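You operate a simulated robot arm through the tools that you are given. There is no shell and no other tool.

Carry out the task below with a simulated robot arm. There is one attempt and no reset: what you move stays moved.

Task
Run the last burn-in stage, switch off and take the 135 W controller off the plate.
Fine: it goes on the free end of the bench.

Only the result counts: the job must be done as asked and must still hold three seconds after the hand-in. Knocking over, shifting, dropping, spilling or breaking anything else fails it.

Robot
A 7-joint arm with a three-finger gripper, fixed in place. Base frame: the origin is on the floor under the middle of its stand, x ahead of it, y to its left, z up. Units: cm, degrees, N and s.
It reaches about 134.2 cm from its shoulder. Its first joint turns from -166.0 to 166.0 degrees. Payload 2.69 kg.
The tool frame sits at the grasp point between the pads (the TCP): z along the fingers, y along the line on which they close. The tips reach 3 cm beyond it. The gripper opens to 12.8 cm; its body begins 11.7 cm behind the TCP.
Orientation is that of the tool frame in the base frame, as a unit quaternion [x, y, z, w]. With the fingers straight down and closing along the base's y, the tool's x points along the base's -x, its y along +y and its z along -z.

Tools
- The arm moves only by the tool drive_tool. Its argument "plan" is a list of rows, each an object (a shift or turn left out is 0, a gripper value left out holds the last) with "travel": the shift along the tool's x, y, z in units of 30 mm (1.0 is 30 mm), a list of three; "angular": the turn, a rotation vector about the tool's x, y, z in units of 4 degrees (1.0 is 4 degrees), a list of three; "grip": the finger opening in cm, from 0 to 12.8. In form: [{"travel": [dx, dy, dz], "angular": [ax, ay, az], "grip": grip}, ...]. A call has 1 to 20 rows; each row shifts and turns the commanded pose from where the row before left it, along the tool's axes as they then stand. A call with a number of a shift or a turn outside -1 to 1 is refused whole. A row lasts 0.2 s, in which the tool goes at most 5 cm and 8.6 degrees; a call with a longer step from one row to the next is refused whole, and so is a gripper value outside its range. Where a pose cannot be reached the arm comes as near as it can. A force on the tool above 90 N (or 10 N above the force at the start of the call, whichever is more), or a blocked arm, ends the call early, and 0.2 s more pass. Each finger travels about 12.7 cm/s and halts on what it meets, pressing with about 32 N; the grip force reading is that of the motor and also rises with nothing between the fingers. The clock runs only during rows and for 0.2 s after the last one: add rows that do not move to give the fingers time. It gives the time, the measured TCP pose, the force on the tool (base axes), the opening and the grip force at its end, in the units of the frame above (readings bear some noise), with the torque about the TCP (base axes, N m) and any sound that the robot's microphone picked up.
- Cameras (640 x 400 px; columns grow to the right, rows downward): "scene" is fixed at [5.2, 49.98, 142.39]; the picture's right is [-0.13, -0.99, 0.00], its down [-0.61, 0.08, -0.79] and it looks along [0.78, -0.10, -0.62] (base axes); focal length 317 px, centre (320, 200). "wrist" rides on the gripper at [5.8, 5.4, -13.1] in the tool frame; the picture's right is [-0.68, 0.74, 0.00], its down [-0.62, -0.57, -0.55] and it looks along [-0.40, -0.37, 0.84] (tool axes); focal length 234 px, centre (320, 200).
- snapshot(camera): a new picture of that camera. The clock stands still meanwhile.
- lift_body(by): moves the trunk up (or, below 0, down) by that many cm; the arm rides with it, the base frame stays. It gives what a move gives, with no picture.
- pixel_to_xyz(camera, pixels): for up to 12 pixels [column, row] of the newest picture of that camera ("zoom" is the newest enlarged one), the place [x, y, z] in the base frame of the surface seen there, good to about 0.3 cm. The clock stands still meanwhile.
- enlarge(camera, box): a new picture of the part [left, top, right, bottom] of that camera's present view, enlarged. The clock stands still meanwhile.
- sign_off(): hands the job in; it is judged then, once.

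Leave the gripper open and the arm clear of the work at the hand-in unless told otherwise.

The tools are called after "Call:" by a JSON object that holds its "api" and its "payload". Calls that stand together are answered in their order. drive_tool: Moves the arm, as the interface text tells. Its arguments: {"type":"object","properties":{"plan":{"type":"array"}},"required":["plan"]} The other tools are called the same way: lift_body (by) moves the trunk up or down; snapshot (camera) takes a picture; pixel_to_xyz (camera, pixels) gives the place of the surface under pixels of a picture; enlarge (camera, box) takes an enlarged picture of a part of a camera's view; sign_off () hands the job in.

At the start:

```text
time_s: 0.0
ee_pos: [69.64, -4.45, 105.06]
orientation: [0.001, 1.0, 0.0, 0.0]
force: [0.2, -0.8, 1.0]
ft_torque: [-0.01, 0.0, 0.02]
opening: 12.78
finger_force: 0.1
trunk travel left (down, up): [-12.5, 22.5]
```

scene: 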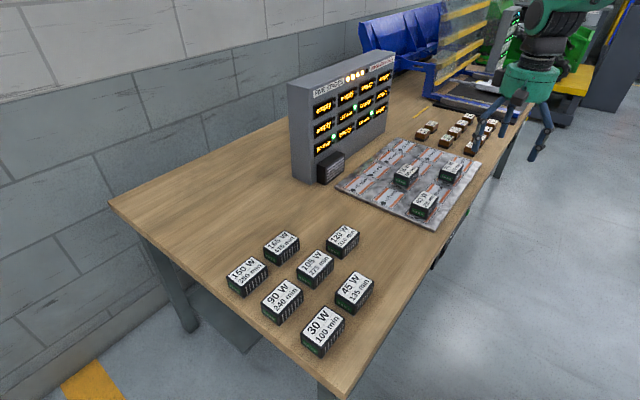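
wrist: 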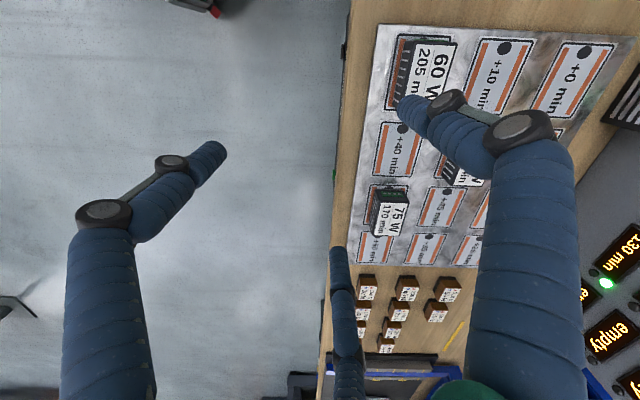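

I see a bench with a display rack, a plate with three controllers on it, several controllers at the near end and small brown blocks at the far end. I'll enlarge the display, the plate and the other groups to read the labels.

Call:
{"api": "enlarge", "payload": {"camera": "scene", "box": [280, 40, 420, 190]}}

Call:
{"api": "enlarge", "payload": {"camera": "scene", "box": [330, 110, 510, 230]}}

Call:
{"api": "enlarge", "payload": {"camera": "scene", "box": [210, 210, 390, 360]}}

```text
2.67 times, centred on (350, 115) of scene
```

zoom: 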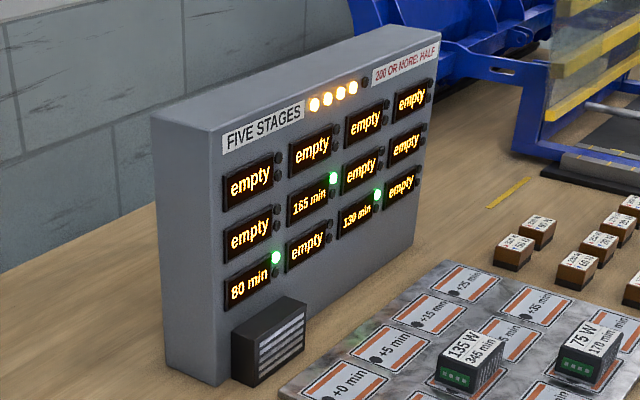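

```text
3.33 times, centred on (420, 170) of scene
```

zoom: 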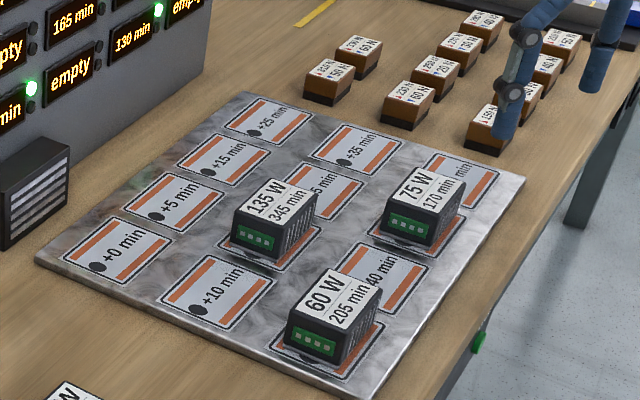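

```text
2.67 times, centred on (300, 285) of scene
```

zoom: 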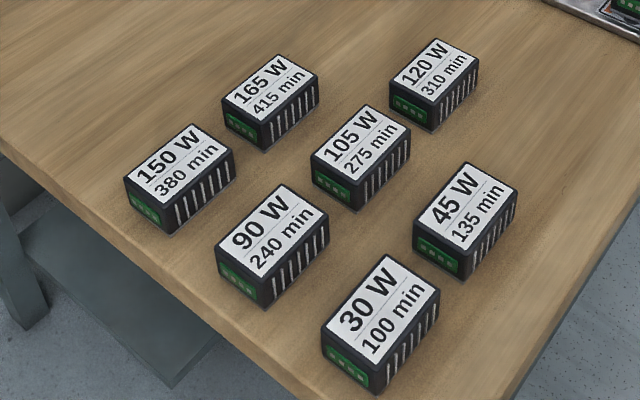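

The panel reads "FIVE STAGES" with four lamps lit, and "200 OR MORE: HALF". The displays show 80, 165 and 130 min. I'll zoom in further on the panel, the plate slots, the brown blocks and the green thing at the bench edge near (440,262).

Call:
{"api": "enlarge", "payload": {"camera": "scene", "box": [305, 50, 400, 110]}}

Call:
{"api": "enlarge", "payload": {"camera": "scene", "box": [405, 105, 515, 175]}}

Call:
{"api": "enlarge", "payload": {"camera": "scene", "box": [420, 180, 500, 280]}}

Call:
{"api": "enlarge", "payload": {"camera": "scene", "box": [335, 130, 415, 200]}}

Call:
{"api": "enlarge", "payload": {"camera": "scene", "box": [400, 140, 490, 230]}}

Call:
{"api": "enlarge", "payload": {"camera": "wrist", "box": [320, 0, 640, 280]}}

Call:
{"api": "enlarge", "payload": {"camera": "wrist", "box": [330, 250, 490, 360]}}

```text
6.67 times, centred on (352, 80) of scene
```

zoom: 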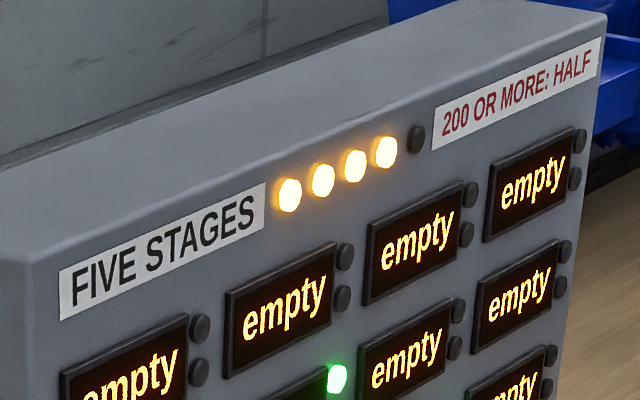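

```text
5.71 times, centred on (460, 140) of scene
```

zoom: 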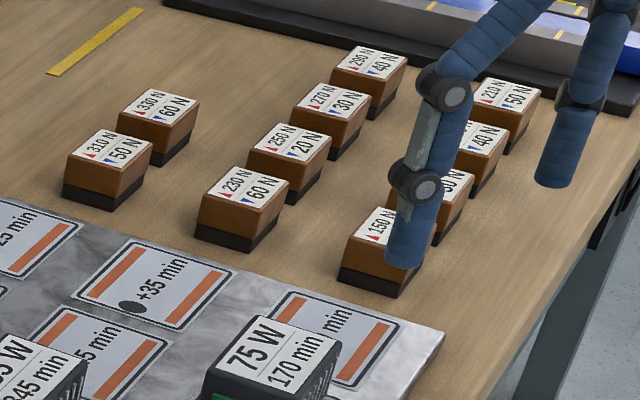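

```text
4.00 times, centred on (460, 230) of scene
```

zoom: 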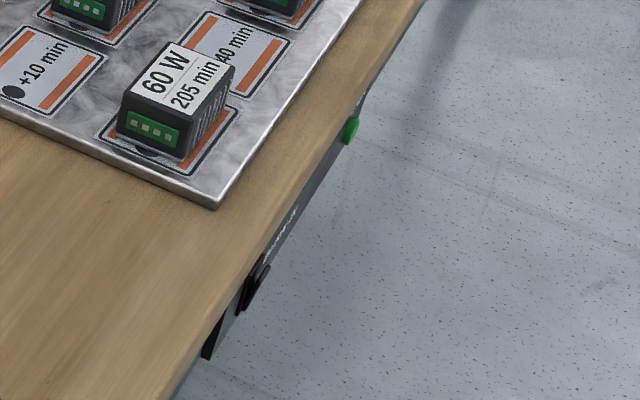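

```text
5.71 times, centred on (375, 165) of scene
```

zoom: 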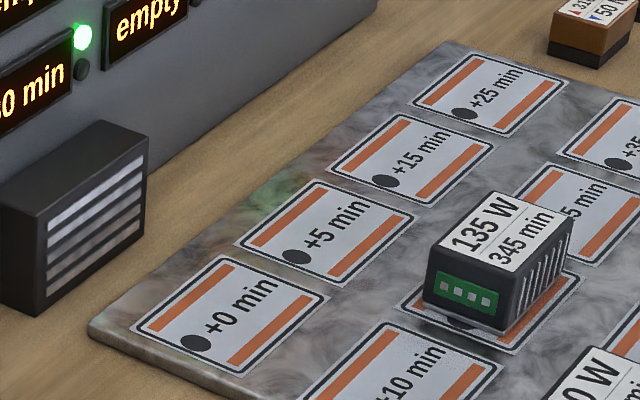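

```text
4.44 times, centred on (445, 185) of scene
```

zoom: 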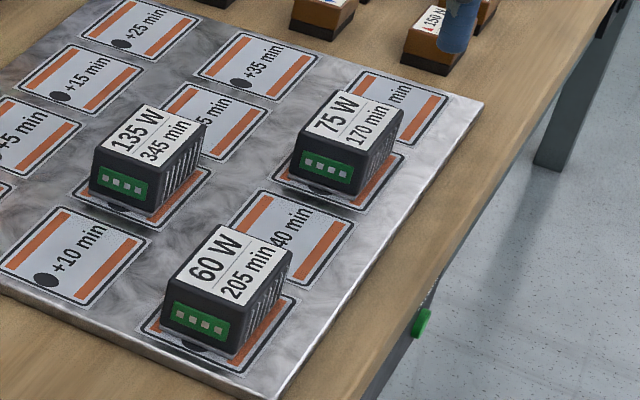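

```text
1.43 times, centred on (480, 140) of wrist
```

zoom: 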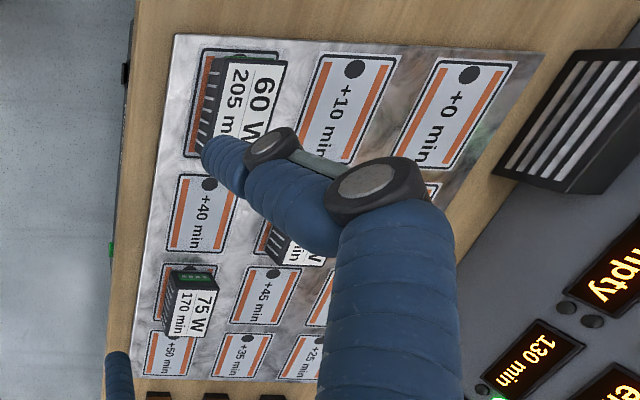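

```text
3.64 times, centred on (410, 305) of wrist
```

zoom: 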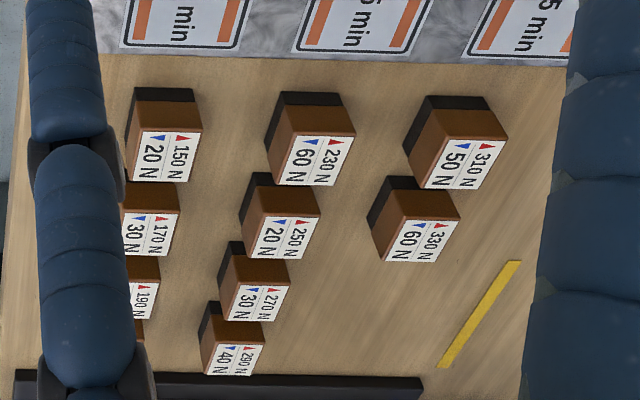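

The brown blocks carry labels such as "▲310 N ▼50 N". A unit with a green part is mounted under the bench edge. I'll get positions of the main features before moving the arm for a closer look.

Call:
{"api": "snapshot", "payload": {"camera": "scene"}}

Call:
{"api": "pixel_to_xyz", "payload": {"camera": "scene", "pixels": [[110, 200], [340, 395], [407, 172], [452, 170], [425, 200], [337, 187], [425, 227], [482, 152], [400, 140], [463, 213], [450, 235], [438, 262]]}}

Call:
{"api": "pixel_to_xyz", "payload": {"camera": "scene", "pixels": [[292, 90], [392, 60], [305, 180], [330, 165], [335, 85], [375, 110], [430, 128], [420, 105], [340, 235], [355, 290], [322, 325], [245, 272]]}}

```text
taken
```

scene: 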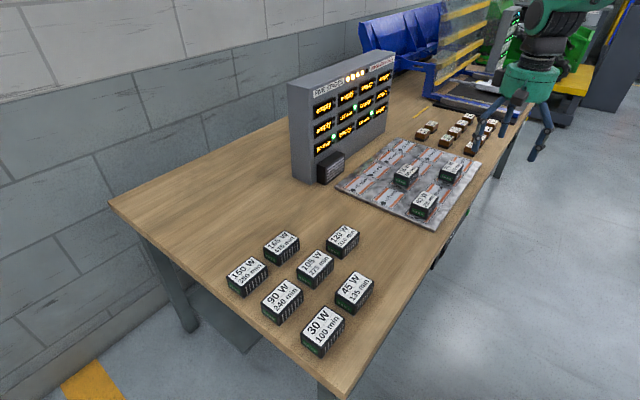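

```text
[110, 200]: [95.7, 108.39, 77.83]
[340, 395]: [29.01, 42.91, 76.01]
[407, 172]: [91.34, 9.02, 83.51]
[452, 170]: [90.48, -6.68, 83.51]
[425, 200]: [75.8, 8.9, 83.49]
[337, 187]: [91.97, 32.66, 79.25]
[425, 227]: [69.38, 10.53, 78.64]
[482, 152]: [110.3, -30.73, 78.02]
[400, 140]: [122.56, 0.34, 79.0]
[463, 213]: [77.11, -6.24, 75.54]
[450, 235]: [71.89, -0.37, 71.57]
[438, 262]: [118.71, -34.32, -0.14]
```

```text
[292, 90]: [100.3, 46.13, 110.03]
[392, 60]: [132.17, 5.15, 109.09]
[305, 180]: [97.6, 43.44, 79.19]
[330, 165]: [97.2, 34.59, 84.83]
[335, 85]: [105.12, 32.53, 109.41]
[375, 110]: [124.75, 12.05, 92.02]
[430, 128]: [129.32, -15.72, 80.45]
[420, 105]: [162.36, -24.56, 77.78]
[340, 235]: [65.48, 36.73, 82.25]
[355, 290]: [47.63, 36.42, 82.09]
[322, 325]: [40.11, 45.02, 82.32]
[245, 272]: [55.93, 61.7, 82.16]
```

The bench is rotated about 45° with its front edge towards the robot, top near z 77.7. I'll zoom hard on the under-bench unit around (445,245), and on the plate slot labels.

Call:
{"api": "enlarge", "payload": {"camera": "scene", "box": [425, 215, 475, 275]}}

Call:
{"api": "enlarge", "payload": {"camera": "scene", "box": [305, 80, 395, 160]}}

Call:
{"api": "enlarge", "payload": {"camera": "scene", "box": [400, 0, 640, 130]}}

```text
6.67 times, centred on (450, 245) of scene
```

zoom: 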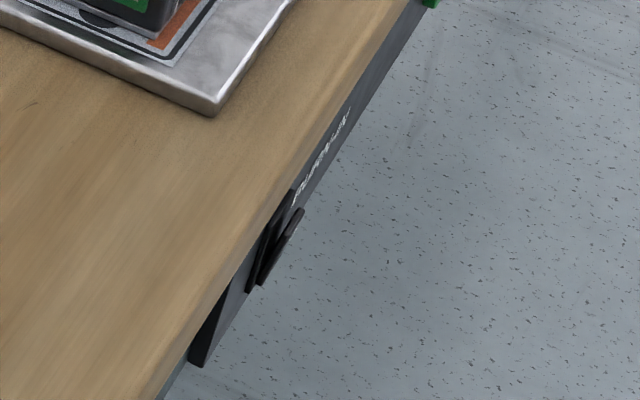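

```text
5.00 times, centred on (350, 120) of scene
```

zoom: 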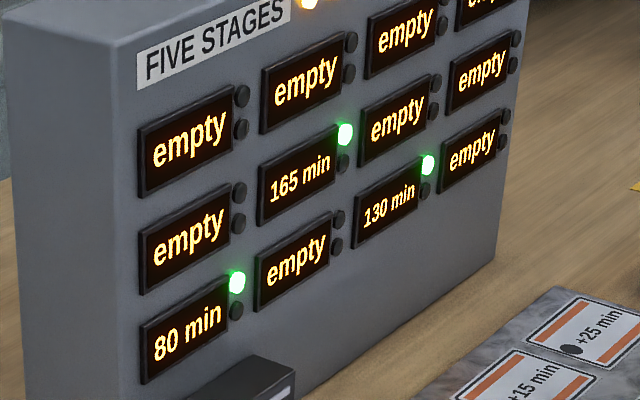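

```text
2.67 times, centred on (520, 65) of scene
```

zoom: 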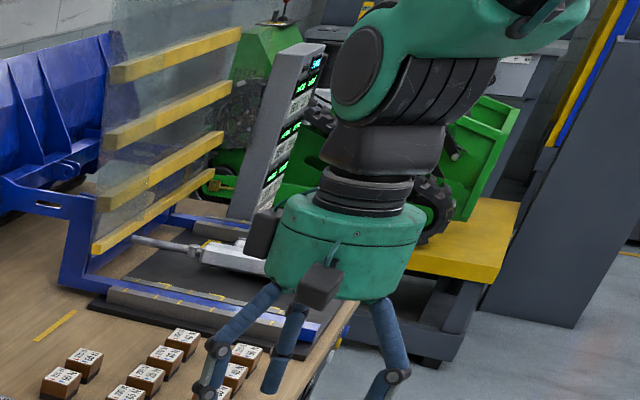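

Checking the numbers on what I've read: the visible slots are +0, +5, +10, +15, +25, +35, +40, +45 and +50. That leaves +20, +30 and +55 hidden under the controllers. The displays fit watts plus slot offset: 60+20=80, 135+30=165 and 75+55=130.

Next I need to read the control unit on the bench's front edge, so I'm moving the arm back and to the side, clear of the bench, to point the wrist camera at it.

Call:
{"api": "drive_tool", "payload": {"plan": [{"travel": [0.8, -0.6, 0.8]}, {"travel": [0.8, -0.6, 0.8]}, {"travel": [0.8, -0.6, 0.8]}, {"travel": [0.8, -0.6, 0.8]}, {"travel": [0.8, -0.6, 0.8]}, {"travel": [0.8, -0.6, 0.8]}, {"travel": [0.8, -0.6, 0.8]}, {"travel": [0.8, -0.6, 0.8]}]}}

```text
time_s: 1.8
ee_pos: [50.48, -18.91, 85.88]
orientation: [-0.001, 1.0, 0.0, 0.0]
force: [-0.1, 0.4, 0.4]
ft_torque: [-0.02, 0.01, 0.0]
opening: 12.78
finger_force: 0.1
trunk travel left (down, up): [-12.5, 22.5]
```

The arm moved as asked. Now I'll turn the tool about its vertical axis so the wrist camera faces the bench front.

Call:
{"api": "drive_tool", "payload": {"plan": [{"angular": [0, 0, -1]}, {"angular": [0, 0, -1]}, {"angular": [0, 0, -1]}, {"angular": [0, 0, -1]}, {"angular": [0, 0, -1]}, {"angular": [0, 0, -1]}, {"angular": [0, 0, -1]}, {"angular": [0, 0, -1]}, {"angular": [0, 0, -1]}, {"angular": [0, 0, -1]}, {"angular": [0, 0, -1]}, {"angular": [0, 0, -1]}, {"angular": [0, 0, -1]}, {"angular": [0, 0, -1]}, {"angular": [0, 0, -1]}, {"angular": [0, 0, -1]}, {"angular": [0, 0, -1]}, {"angular": [0, 0, -1]}]}}

Call:
{"api": "snapshot", "payload": {"camera": "wrist"}}

```text
time_s: 5.6
ee_pos: [50.44, -18.83, 85.97]
orientation: [-0.588, 0.809, 0.001, 0.0]
force: [0.3, 0.5, 1.4]
ft_torque: [0.01, -0.02, 0.0]
opening: 12.81
finger_force: 0.0
trunk travel left (down, up): [-12.5, 22.5]
```

```text
taken
```

wrist: 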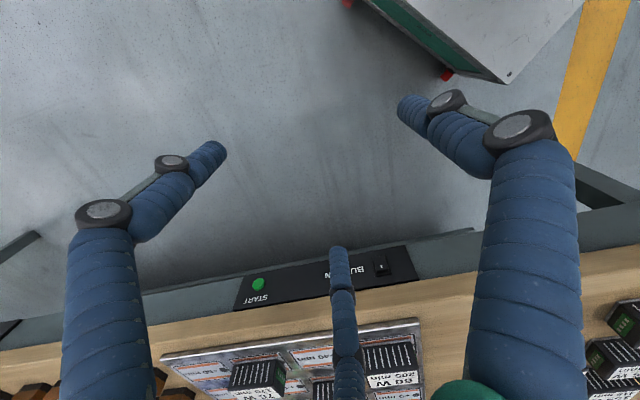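

I can see the front unit: a green START button at (258,284), "BURN-IN" lettering, and a rocker switch at (382,268). I'll enlarge it.

Call:
{"api": "enlarge", "payload": {"camera": "wrist", "box": [220, 235, 430, 400]}}

Call:
{"api": "pixel_to_xyz", "payload": {"camera": "wrist", "pixels": [[258, 284], [258, 299], [382, 266], [382, 256], [238, 306], [405, 250], [418, 278], [300, 290]]}}

```text
2.42 times, centred on (325, 318) of wrist
```

zoom: 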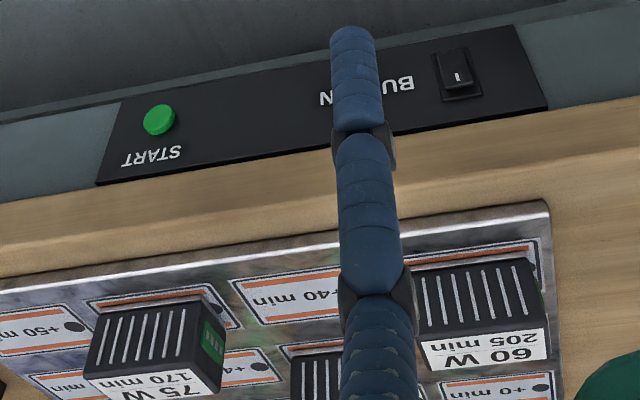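

```text
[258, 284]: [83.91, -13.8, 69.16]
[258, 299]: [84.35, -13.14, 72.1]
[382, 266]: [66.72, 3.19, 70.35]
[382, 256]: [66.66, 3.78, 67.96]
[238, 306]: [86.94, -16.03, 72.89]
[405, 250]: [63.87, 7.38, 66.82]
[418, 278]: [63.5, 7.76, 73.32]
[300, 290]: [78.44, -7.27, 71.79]
```

The unit shows START (green) at about (83.9, -13.8, 69.2) and an I/O rocker at about (66.7, 3.5, 69). I'll turn a little further and tilt the tool towards the bench for a straighter look at the panel face and the rack.

Call:
{"api": "drive_tool", "payload": {"plan": [{"angular": [0, 0, -1]}, {"angular": [0, 0, -1]}, {"angular": [0, 0, -1]}, {"angular": [0, 0, -1]}, {"angular": [0.7, -0.7, 0]}, {"angular": [0.7, -0.7, 0]}, {"angular": [0.7, -0.7, 0]}, {"angular": [0.7, -0.7, 0]}, {"angular": [0.7, -0.7, 0]}, {"angular": [0.7, -0.7, 0]}, {"angular": [0.7, -0.7, 0]}]}}

Call:
{"api": "snapshot", "payload": {"camera": "wrist"}}

```text
time_s: 8.0
ee_pos: [50.49, -18.78, 85.76]
orientation: [-0.675, 0.698, -0.004, 0.239]
force: [0.1, 1.0, -0.1]
ft_torque: [0.03, 0.03, -0.02]
opening: 12.79
finger_force: 0.0
trunk travel left (down, up): [-12.5, 22.5]
```

```text
taken
```

wrist: 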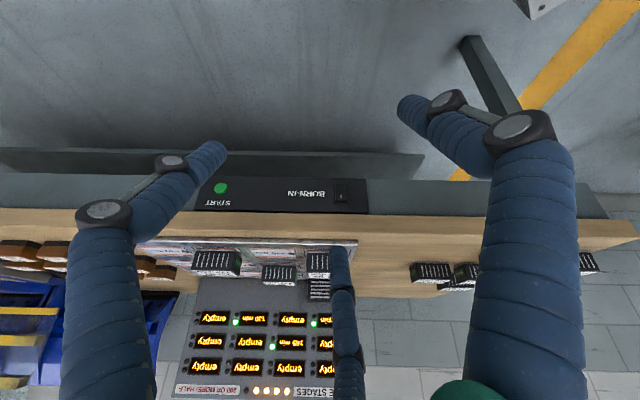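

Now the panel and the rack are both visible, upside down. I'll enlarge the BURN-IN panel, the rocker and the rack.

Call:
{"api": "enlarge", "payload": {"camera": "wrist", "box": [190, 165, 380, 225]}}

Call:
{"api": "enlarge", "payload": {"camera": "wrist", "box": [320, 170, 380, 220]}}

Call:
{"api": "enlarge", "payload": {"camera": "wrist", "box": [160, 290, 350, 400]}}

Call:
{"api": "enlarge", "payload": {"camera": "wrist", "box": [0, 230, 150, 400]}}

Call:
{"api": "pixel_to_xyz", "payload": {"camera": "wrist", "pixels": [[221, 188], [213, 188], [221, 181], [342, 194], [342, 186], [342, 201], [197, 209], [366, 212], [366, 181], [280, 240], [260, 210], [620, 240]]}}

```text
3.37 times, centred on (285, 195) of wrist
```

zoom: 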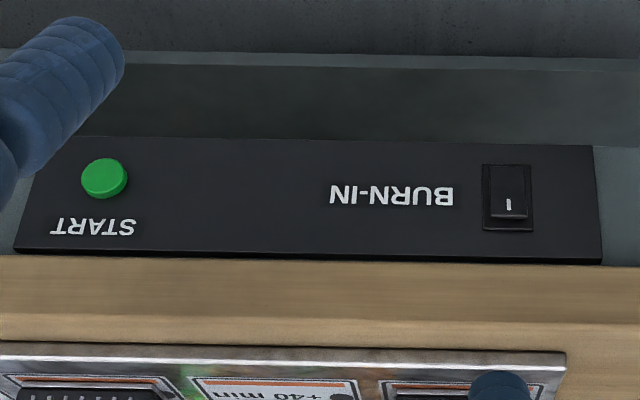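

```text
8.00 times, centred on (350, 195) of wrist
```

zoom: 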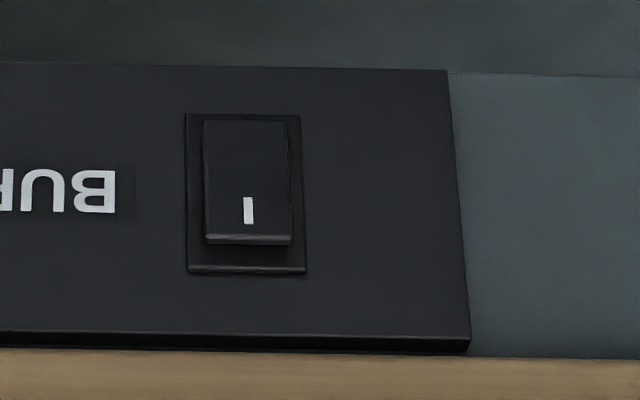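

```text
3.37 times, centred on (255, 345) of wrist
```

zoom: 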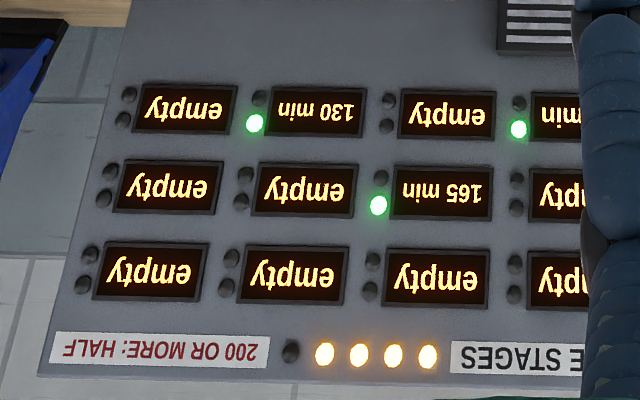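

```text
2.35 times, centred on (75, 315) of wrist
```

zoom: 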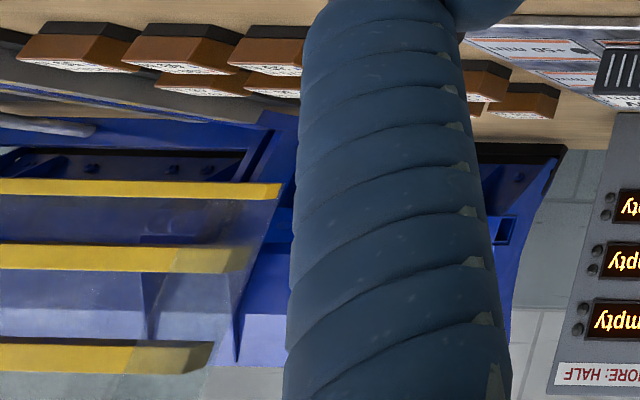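

```text
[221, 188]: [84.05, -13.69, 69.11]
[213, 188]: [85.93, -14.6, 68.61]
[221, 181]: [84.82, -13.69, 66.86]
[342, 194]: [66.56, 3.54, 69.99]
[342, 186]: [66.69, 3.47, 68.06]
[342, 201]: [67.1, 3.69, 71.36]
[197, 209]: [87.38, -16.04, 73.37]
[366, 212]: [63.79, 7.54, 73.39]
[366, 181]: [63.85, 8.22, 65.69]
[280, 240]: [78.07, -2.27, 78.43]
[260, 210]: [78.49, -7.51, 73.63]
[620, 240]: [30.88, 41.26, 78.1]
```

The rack and the panel text are clear. Before touching the rocker I want its tilt, to see which half stands out. I'll zoom on it with the scene camera around (444,252) and again with the wrist camera.

Call:
{"api": "enlarge", "payload": {"camera": "scene", "box": [430, 238, 458, 262]}}

Call:
{"api": "enlarge", "payload": {"camera": "wrist", "box": [330, 180, 356, 208]}}

Call:
{"api": "enlarge", "payload": {"camera": "wrist", "box": [205, 172, 240, 212]}}

```text
16.00 times, centred on (444, 250) of scene
```

zoom: 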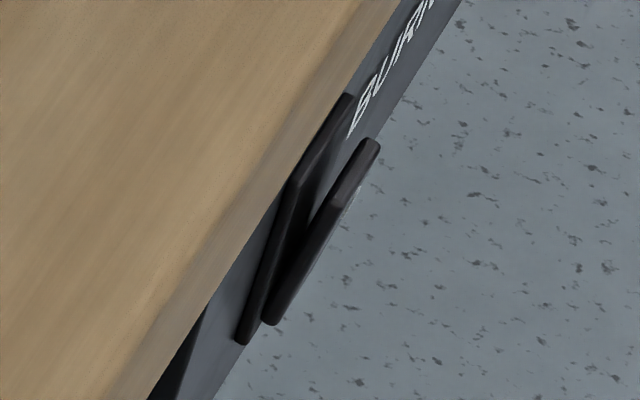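

```text
14.29 times, centred on (343, 194) of wrist
```

zoom: 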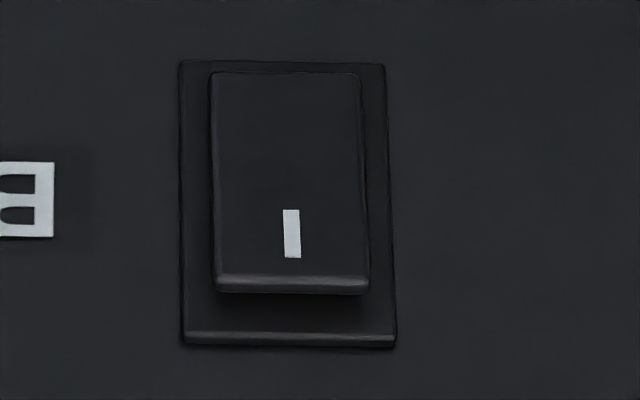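

```text
10.00 times, centred on (222, 192) of wrist
```

zoom: 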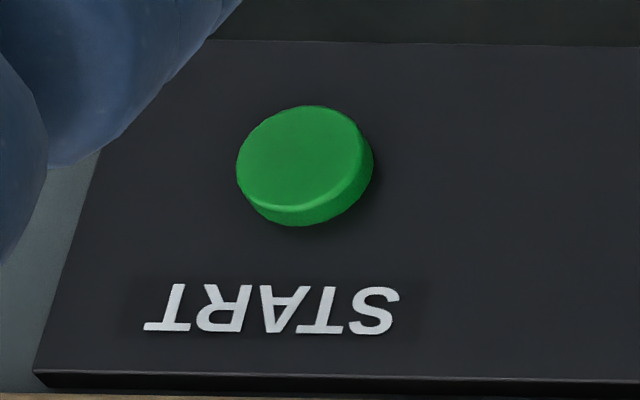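

The rocker's upper "I" end stands out and its lower end is in. START is a protruding round button about 2.6 cm wide. I'll close the fingers here, clear of everything, to see the shape of the closed tips for pressing.

Call:
{"api": "drive_tool", "payload": {"plan": [{"grip": 6}, {"grip": 0}, {"grip": 0}, {"grip": 0}, {"grip": 0}, {"grip": 0}]}}

Call:
{"api": "snapshot", "payload": {"camera": "wrist"}}

Call:
{"api": "snapshot", "payload": {"camera": "scene"}}

```text
time_s: 9.4
ee_pos: [50.48, -18.89, 85.9]
orientation: [-0.674, 0.698, -0.004, 0.24]
force: [-0.2, -0.2, -0.1]
ft_torque: [-0.03, 0.02, 0.01]
opening: 0.22
finger_force: 31.2
trunk travel left (down, up): [-12.5, 22.5]
```

```text
taken
```

wrist: 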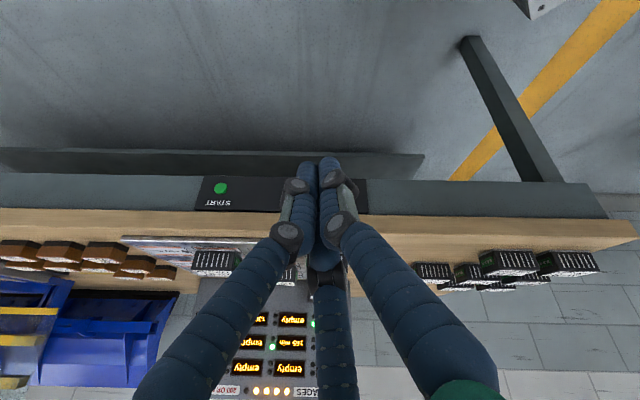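

```text
taken
```

scene: 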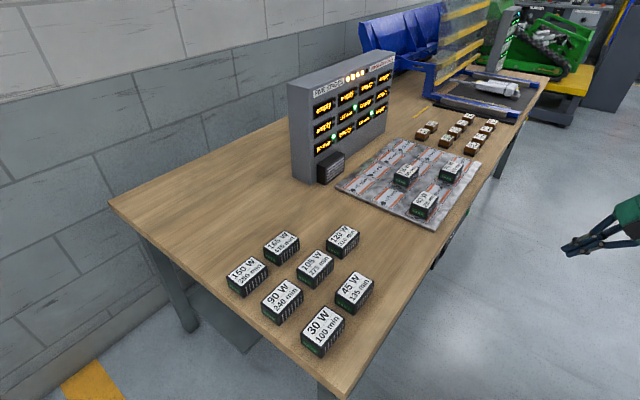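

The closed tips are seen at about (305,165) and (328,162). I'll zoom on them and measure, and also check the far machine now that the arm is out of the way.

Call:
{"api": "enlarge", "payload": {"camera": "wrist", "box": [270, 145, 370, 230]}}

Call:
{"api": "pixel_to_xyz", "payload": {"camera": "wrist", "pixels": [[308, 164], [328, 160], [303, 175], [335, 172], [320, 200], [315, 170], [322, 168], [310, 160]]}}

Call:
{"api": "enlarge", "payload": {"camera": "scene", "box": [410, 0, 570, 130]}}

Call:
{"api": "enlarge", "payload": {"camera": "scene", "box": [550, 180, 640, 270]}}

```text
4.71 times, centred on (320, 188) of wrist
```

zoom: 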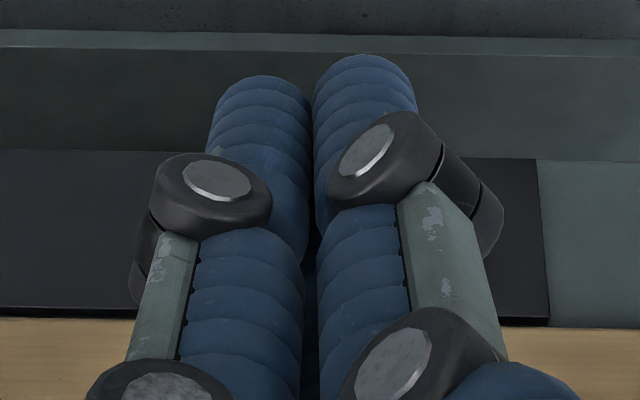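

```text
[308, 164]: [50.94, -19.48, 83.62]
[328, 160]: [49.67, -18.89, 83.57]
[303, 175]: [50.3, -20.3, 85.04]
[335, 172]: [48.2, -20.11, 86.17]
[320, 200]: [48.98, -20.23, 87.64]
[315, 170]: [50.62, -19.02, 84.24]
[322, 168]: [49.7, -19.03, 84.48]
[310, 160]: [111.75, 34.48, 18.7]
```

```text
3.08 times, centred on (490, 65) of scene
```

zoom: 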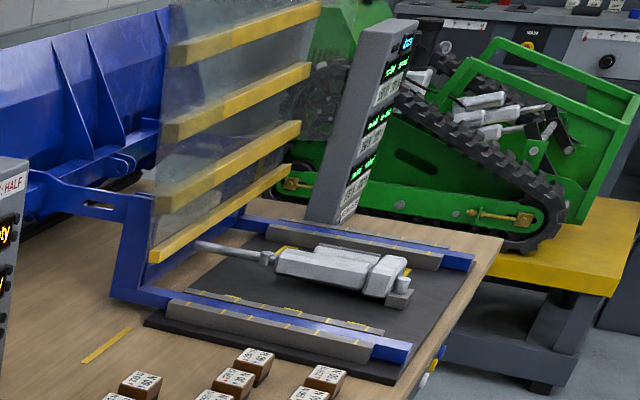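

```text
4.44 times, centred on (595, 225) of scene
```

zoom: 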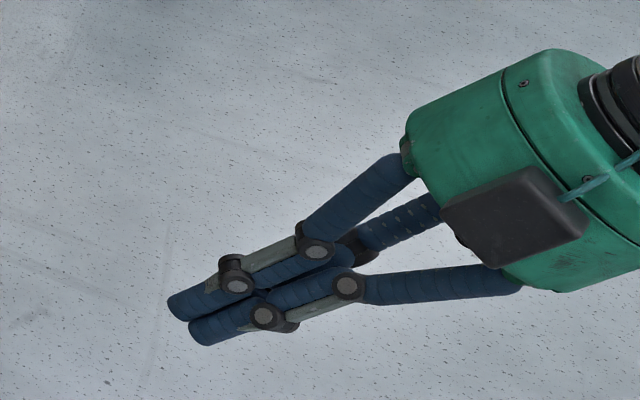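

Closed, the tips make a compact fist about 3 cm wide, which suits pressing START. The far machine is a separate actuator tester, so I'll leave it alone. Next I tilt the tool further towards horizontal, pointing at the bench front, while still well clear.

Call:
{"api": "drive_tool", "payload": {"plan": [{"angular": [0.7, -0.7, 0], "grip": 0}, {"angular": [0.7, -0.7, 0]}, {"angular": [0.7, -0.7, 0]}, {"angular": [0.7, -0.7, 0]}, {"angular": [0.7, -0.7, 0]}, {"angular": [0.7, -0.7, 0]}, {"angular": [0.7, -0.7, 0]}, {"angular": [0.7, -0.7, 0]}, {"angular": [0.7, -0.7, 0]}]}}

Call:
{"api": "snapshot", "payload": {"camera": "wrist"}}

```text
time_s: 11.4
ee_pos: [56.61, -19.44, 96.04]
orientation: [-0.611, 0.657, 0.014, 0.441]
force: [-0.4, 0.4, 1.0]
ft_torque: [0.02, 0.02, 0.03]
opening: 0.21
finger_force: 31.7
out of reach, approached as far as the arm can: row 3, 4, 5, 6, 7, 8, 9
trunk travel left (down, up): [-12.5, 22.5]
```

```text
taken
```

wrist: 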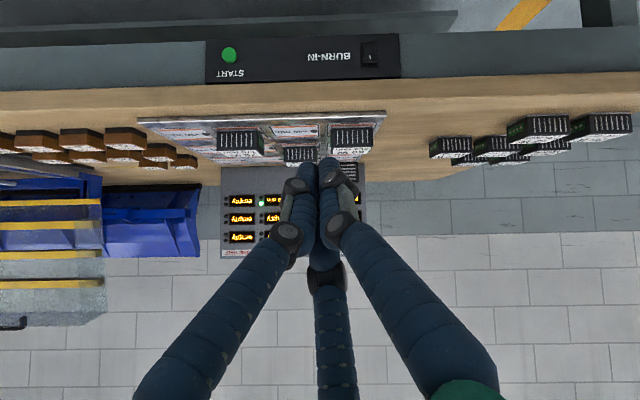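

The last part of the tilt was out of reach this close to the stand, and the arm settled at (56.6, -19.4, 96.0) pointing about 38° below horizontal. I'll move outward along base +x, where there is more room, and see how the pose behaves.

Call:
{"api": "drive_tool", "payload": {"plan": [{"travel": [0.137, -0.815, 0.562]}, {"travel": [0.137, -0.815, 0.562]}, {"travel": [0.137, -0.815, 0.562]}]}}

```text
time_s: 12.2
ee_pos: [65.67, -19.24, 96.38]
orientation: [-0.612, 0.649, 0.005, 0.452]
force: [-1.0, 0.3, 0.3]
ft_torque: [-0.03, -0.02, -0.03]
opening: 0.21
finger_force: 31.4
trunk travel left (down, up): [-12.5, 22.5]
```

The commands work from the measured pose. Now I'll lower the tool to about 8 cm in front of the START button, keeping clear of the bench edge.

Call:
{"api": "drive_tool", "payload": {"plan": [{"travel": [0.66, 0.106, 0.749]}, {"travel": [0.66, 0.106, 0.749]}, {"travel": [0.66, 0.106, 0.749]}, {"travel": [0.66, 0.106, 0.749]}, {"travel": [0.66, 0.106, 0.749]}, {"travel": [0.66, 0.106, 0.749]}, {"travel": [0.66, 0.106, 0.749]}, {"travel": [0.66, 0.106, 0.749]}]}}

Call:
{"api": "snapshot", "payload": {"camera": "wrist"}}

Call:
{"api": "snapshot", "payload": {"camera": "scene"}}

```text
time_s: 14.0
ee_pos: [77.0, -21.17, 75.28]
orientation: [-0.613, 0.65, 0.007, 0.449]
force: [-0.5, 0.7, 0.3]
ft_torque: [-0.01, 0.03, -0.02]
opening: 0.21
finger_force: 31.7
out of reach, approached as far as the arm can: row 5
trunk travel left (down, up): [-12.5, 22.5]
```

```text
taken
```

wrist: 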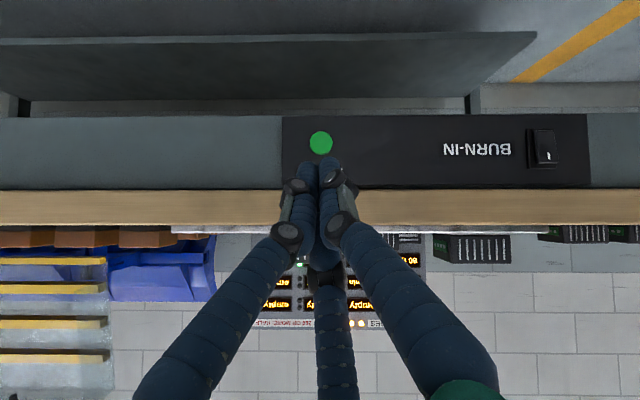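

```text
taken
```

scene: 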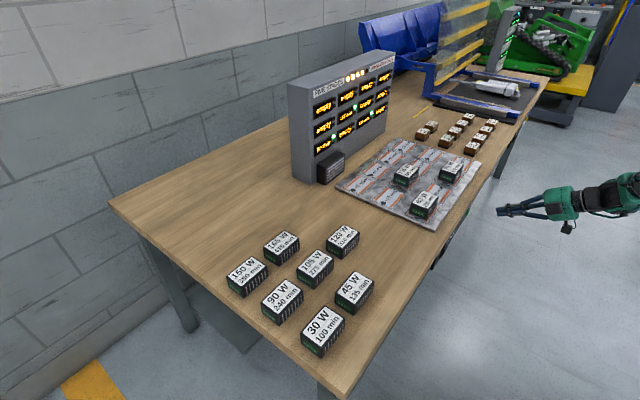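

The fist is in front of the button, which shows at (321,143). I'll measure the button and the panel more precisely from here.

Call:
{"api": "pixel_to_xyz", "payload": {"camera": "wrist", "pixels": [[321, 143], [313, 143], [329, 143], [321, 135], [321, 152], [300, 143], [345, 143], [360, 130], [312, 165], [327, 163], [543, 150], [540, 160]]}}

Call:
{"api": "enlarge", "payload": {"camera": "wrist", "box": [270, 110, 370, 200]}}

Call:
{"api": "enlarge", "payload": {"camera": "wrist", "box": [510, 115, 580, 185]}}

```text
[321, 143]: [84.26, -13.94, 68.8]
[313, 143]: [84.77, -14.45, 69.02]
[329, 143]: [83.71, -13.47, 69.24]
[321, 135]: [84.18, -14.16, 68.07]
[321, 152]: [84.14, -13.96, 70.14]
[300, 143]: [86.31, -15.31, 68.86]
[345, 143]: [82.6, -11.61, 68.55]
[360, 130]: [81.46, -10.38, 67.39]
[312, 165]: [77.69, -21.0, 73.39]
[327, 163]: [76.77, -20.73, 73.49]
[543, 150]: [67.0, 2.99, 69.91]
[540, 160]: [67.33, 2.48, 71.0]
```

```text
4.44 times, centred on (320, 155) of wrist
```

zoom: 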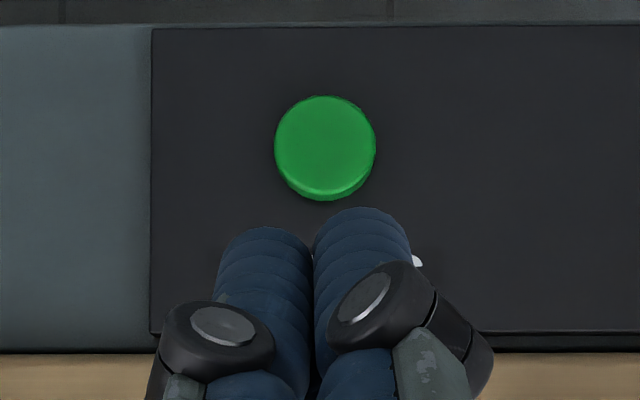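

```text
5.71 times, centred on (545, 150) of wrist
```

zoom: 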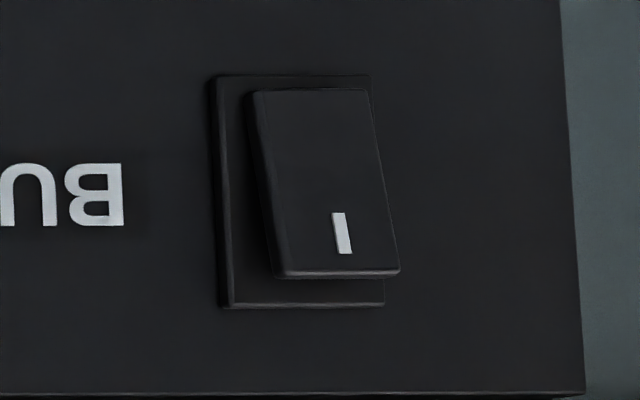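

The button centre is about (84.2, -13.95, 69.1), standing roughly 0.6 cm out. I'll drop 5.5 cm to its height, then come forward 5 cm, still short of contact.

Call:
{"api": "drive_tool", "payload": {"plan": [{"travel": [0.543, 0.501, 0.542]}, {"travel": [0.543, 0.501, 0.542]}, {"travel": [-0.25, -0.215, 0.45]}, {"travel": [-0.25, -0.215, 0.45]}, {"travel": [-0.25, -0.215, 0.45]}]}}

Call:
{"api": "snapshot", "payload": {"camera": "wrist"}}

Call:
{"api": "enlarge", "payload": {"camera": "wrist", "box": [270, 100, 370, 200]}}

```text
time_s: 15.2
ee_pos: [81.38, -18.3, 69.95]
orientation: [-0.613, 0.649, 0.004, 0.45]
force: [0.0, -0.5, 0.4]
ft_torque: [-0.01, -0.02, 0.01]
opening: 0.18
finger_force: 31.4
out of reach, approached as far as the arm can: row 1, 2
trunk travel left (down, up): [-12.5, 22.5]
```

```text
taken
```

wrist: 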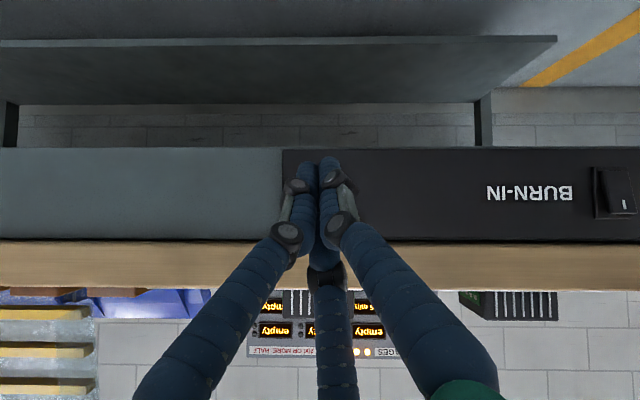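

```text
4.00 times, centred on (320, 150) of wrist
```

zoom: 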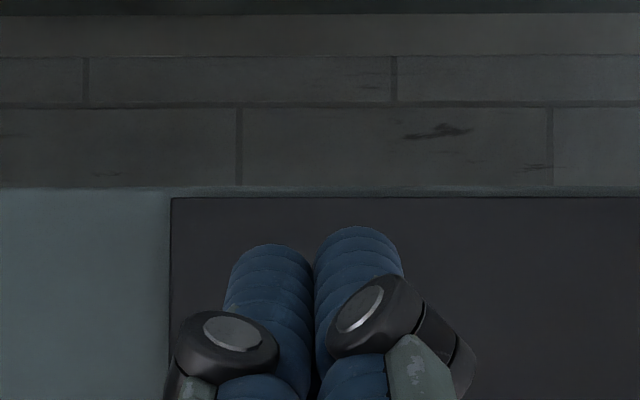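

The fist sits at button height but about 0.8 cm too far along the bench. I'll shift it back while closing in, then creep forward in 3 mm steps and watch the force.

Call:
{"api": "drive_tool", "payload": {"plan": [{"travel": [-0.359, 0.044, 0.319]}, {"travel": [-0.0447, -0.0387, 0.0806]}, {"travel": [-0.0447, -0.0387, 0.0806]}]}}

```text
time_s: 16.0
ee_pos: [82.27, -16.31, 69.9]
orientation: [-0.613, 0.65, 0.004, 0.45]
force: [0.1, 0.3, -0.5]
ft_torque: [0.0, -0.01, 0.01]
opening: 0.22
finger_force: 31.4
trunk travel left (down, up): [-12.5, 22.5]
```

No contact yet (force near zero). I'll keep creeping forward.

Call:
{"api": "drive_tool", "payload": {"plan": [{"travel": [-0.0447, -0.0387, 0.0806]}, {"travel": [-0.0447, -0.0387, 0.0806]}, {"travel": [-0.03, -0.026, 0.054]}]}}

Call:
{"api": "enlarge", "payload": {"camera": "scene", "box": [430, 180, 530, 260]}}

```text
time_s: 16.8
ee_pos: [82.74, -15.91, 69.92]
orientation: [-0.613, 0.649, 0.004, 0.45]
force: [-8.8, -9.1, 4.1]
ft_torque: [0.05, -0.08, 0.0]
opening: 0.2
finger_force: 31.7
trunk travel left (down, up): [-12.5, 22.5]
heard: click
```

```text
5.00 times, centred on (480, 220) of scene
```

zoom: 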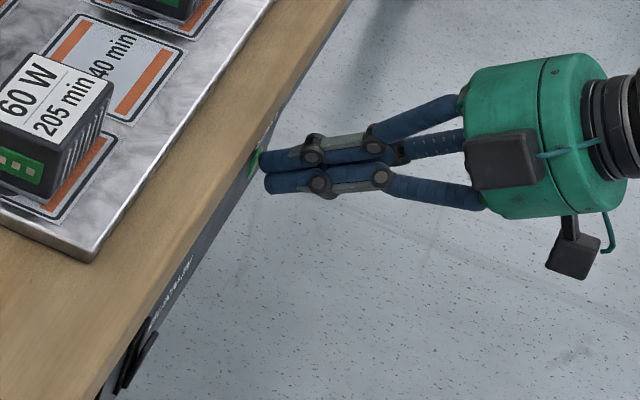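

A click was heard and the force rose to about 13 N, so the button has been pressed. I'll look at the rack to see what happened.

Call:
{"api": "enlarge", "payload": {"camera": "scene", "box": [285, 50, 405, 160]}}

```text
3.64 times, centred on (345, 105) of scene
```

zoom: 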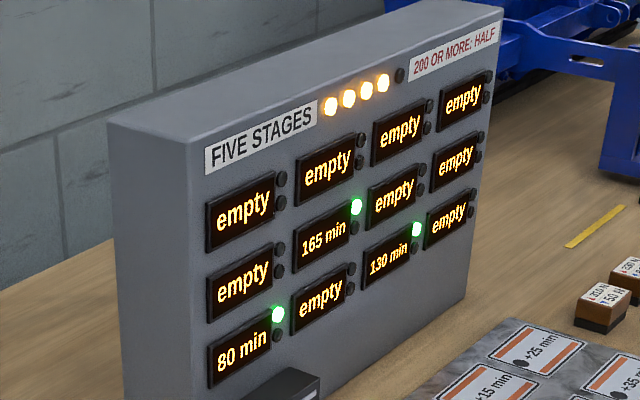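

The click came but the rack looks unchanged so far: four lamps lit, 165 min still shown. I'll release the button by backing off 3 cm, let some time pass, then look again.

Call:
{"api": "drive_tool", "payload": {"plan": [{"travel": [0.22, 0.19, -0.4]}, {"travel": [0.22, 0.19, -0.4]}, {}, {}]}}

Call:
{"api": "enlarge", "payload": {"camera": "scene", "box": [285, 50, 405, 160]}}

```text
time_s: 17.8
ee_pos: [80.48, -17.94, 69.89]
orientation: [-0.613, 0.649, 0.004, 0.45]
force: [-1.1, -1.1, 0.5]
ft_torque: [0.0, 0.03, 0.0]
opening: 0.21
finger_force: 31.6
trunk travel left (down, up): [-12.5, 22.5]
```

```text
3.64 times, centred on (345, 105) of scene
```

zoom: 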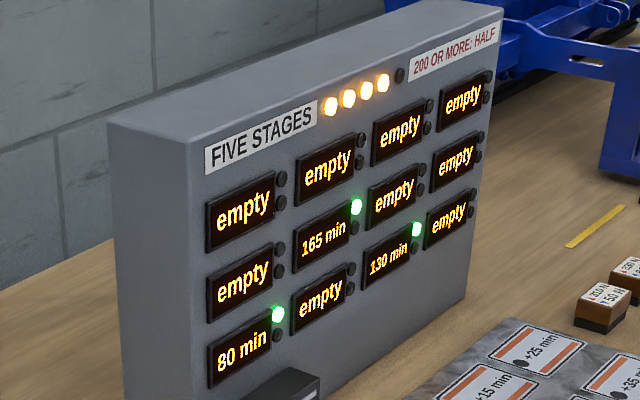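

Nothing has changed after a second. I'll wait a few seconds without moving, to see whether a stage is in progress.

Call:
{"api": "drive_tool", "payload": {"plan": [{}, {}, {}, {}, {}, {}, {}, {}, {}, {}, {}, {}, {}, {}, {}]}}

Call:
{"api": "enlarge", "payload": {"camera": "scene", "box": [285, 50, 405, 160]}}

```text
time_s: 21.0
ee_pos: [80.58, -18.04, 69.81]
orientation: [-0.613, 0.649, 0.004, 0.451]
force: [0.4, -0.7, -0.3]
ft_torque: [0.01, -0.01, -0.02]
opening: 0.21
finger_force: 30.9
trunk travel left (down, up): [-12.5, 22.5]
```

```text
3.64 times, centred on (345, 105) of scene
```

zoom: 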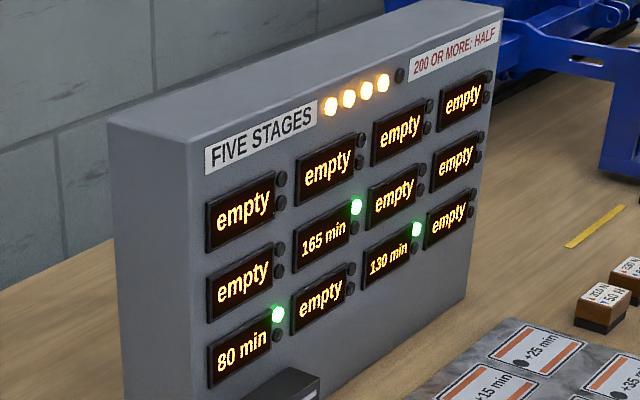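

Still no change. I'll check the rest of the scene for other signs of a running stage, and look at the button and rocker again.

Call:
{"api": "snapshot", "payload": {"camera": "scene"}}

Call:
{"api": "snapshot", "payload": {"camera": "wrist"}}

Call:
{"api": "enlarge", "payload": {"camera": "scene", "box": [430, 238, 458, 262]}}

Call:
{"api": "enlarge", "payload": {"camera": "scene", "box": [480, 0, 560, 80]}}

```text
taken
```

scene: 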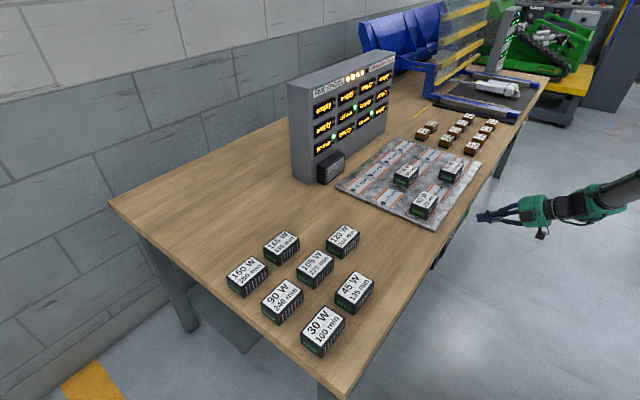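

```text
taken
```

wrist: 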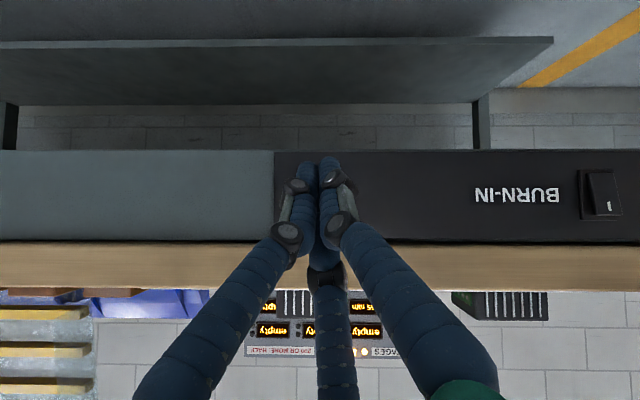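

```text
16.00 times, centred on (444, 250) of scene
```

zoom: 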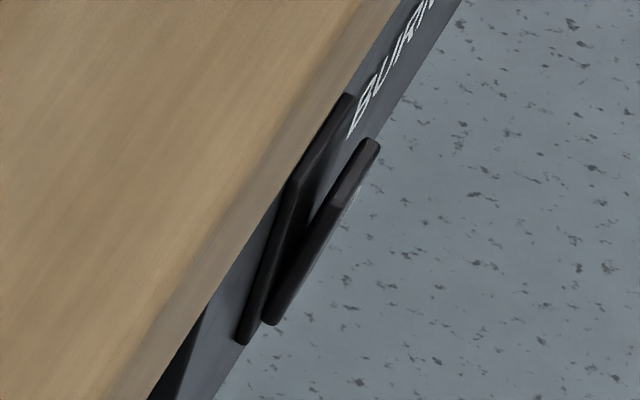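

```text
5.00 times, centred on (520, 40) of scene
```

zoom: 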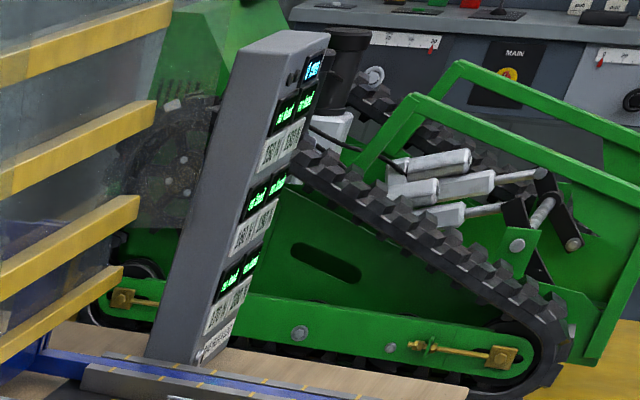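

No other indicator has changed, and the rocker still has its "I" end out. Before touching the switch I'll wait longer, in case a stage just runs slowly.

Call:
{"api": "drive_tool", "payload": {"plan": [{}, {}, {}, {}, {}, {}, {}, {}, {}, {}, {}, {}, {}, {}, {}, {}, {}, {}, {}, {}]}}

Call:
{"api": "drive_tool", "payload": {"plan": [{}, {}, {}, {}, {}, {}, {}, {}, {}, {}, {}, {}, {}, {}, {}, {}, {}, {}, {}, {}]}}

Call:
{"api": "enlarge", "payload": {"camera": "scene", "box": [285, 50, 405, 160]}}

```text
time_s: 25.2
ee_pos: [80.52, -17.87, 69.73]
orientation: [-0.613, 0.649, 0.006, 0.45]
force: [0.6, 0.2, -0.1]
ft_torque: [0.0, -0.02, -0.02]
opening: 0.21
finger_force: 31.2
trunk travel left (down, up): [-12.5, 22.5]
```

```text
time_s: 29.4
ee_pos: [80.62, -17.9, 69.74]
orientation: [-0.613, 0.649, 0.005, 0.451]
force: [0.8, 0.8, 0.6]
ft_torque: [0.01, -0.01, 0.0]
opening: 0.21
finger_force: 31.8
trunk travel left (down, up): [-12.5, 22.5]
```

```text
3.64 times, centred on (345, 105) of scene
```

zoom: 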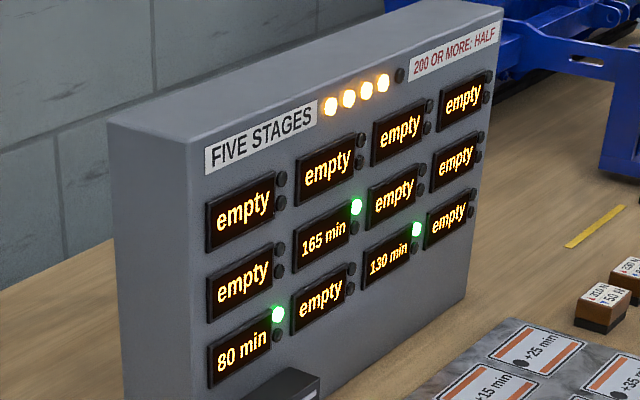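

Twelve seconds without any effect: START clicked but nothing ran. The rocker stands with its "I" end out, which is the off position, so the BURN-IN switch is probably off and START is dead until it's on. I'll move the closed fist along the front to the rocker, staying about 10 cm off the panel.

Call:
{"api": "drive_tool", "payload": {"plan": [{"travel": [0.3, 0.26, -0.54]}, {"travel": [-0.62, 0.659, -0.316]}, {"travel": [-0.62, 0.659, -0.316]}, {"travel": [-0.62, 0.659, -0.316]}, {"travel": [-0.62, 0.659, -0.316]}, {"travel": [-0.62, 0.659, -0.316]}, {"travel": [-0.62, 0.659, -0.316]}, {"travel": [-0.62, 0.659, -0.316]}, {"travel": [-0.62, 0.659, -0.316]}]}}

Call:
{"api": "snapshot", "payload": {"camera": "wrist"}}

```text
time_s: 31.4
ee_pos: [75.66, -14.23, 80.84]
orientation: [-0.613, 0.653, 0.014, 0.444]
force: [0.1, 0.7, -0.4]
ft_torque: [0.0, -0.01, 0.0]
opening: 0.22
finger_force: 31.4
out of reach, approached as far as the arm can: row 2, 3, 4, 5, 6, 7, 8, 9
trunk travel left (down, up): [-12.5, 22.5]
```

```text
taken
```

wrist: 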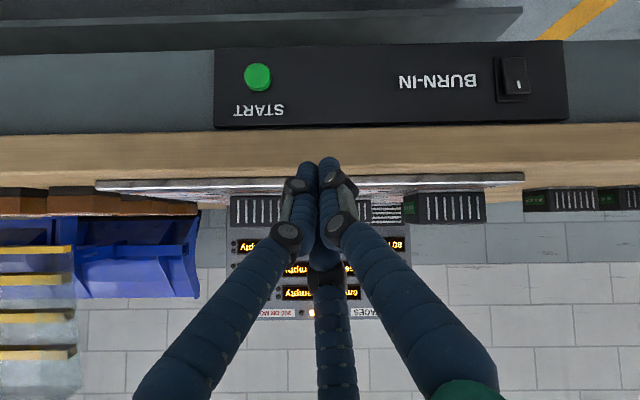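

The arm can't keep this flat angle closer to the stand, so it stopped at (75.7, -14.2, 80.8). I'll back away from the bench, then bring the tool to a steeper angle about 30° off vertical, which it reached before, to press the rocker with the fingertips.

Call:
{"api": "drive_tool", "payload": {"plan": [{"travel": [0.18, 0.158, -0.866]}, {"travel": [0.18, 0.158, -0.866]}, {"angular": [-0.7, 0.7, 0]}, {"angular": [-0.7, 0.7, 0]}, {"angular": [-0.7, 0.7, 0]}, {"angular": [-0.7, 0.7, 0]}, {"angular": [-0.7, 0.7, 0]}, {"angular": [-0.7, 0.7, 0]}]}}

```text
time_s: 33.2
ee_pos: [73.25, -18.29, 83.78]
orientation: [-0.666, 0.7, 0.01, 0.257]
force: [-0.6, -0.6, -0.7]
ft_torque: [-0.03, -0.01, -0.01]
opening: 0.2
finger_force: 31.1
out of reach, approached as far as the arm can: row 1, 2
trunk travel left (down, up): [-12.5, 22.5]
```

Now the tool is 30° off vertical and tracking properly. I'll slide along the bench front to stand in front of the rocker, about 10 cm off.

Call:
{"api": "drive_tool", "payload": {"plan": [{"travel": [-0.535, 0.78, 0.143]}, {"travel": [-0.535, 0.78, 0.143]}, {"travel": [-0.535, 0.78, 0.143]}, {"travel": [-0.535, 0.78, 0.143]}, {"travel": [-0.535, 0.78, 0.143]}, {"travel": [-0.535, 0.78, 0.143]}, {"travel": [-0.535, 0.78, 0.143]}]}}

Call:
{"api": "snapshot", "payload": {"camera": "wrist"}}

```text
time_s: 34.8
ee_pos: [58.54, -5.19, 80.07]
orientation: [-0.666, 0.7, 0.009, 0.257]
force: [0.0, 0.2, 0.7]
ft_torque: [0.01, 0.0, 0.02]
opening: 0.2
finger_force: 31.7
trunk travel left (down, up): [-12.5, 22.5]
```

```text
taken
```

wrist: 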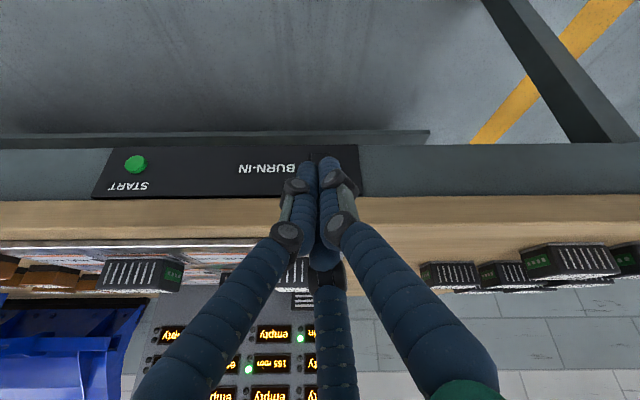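

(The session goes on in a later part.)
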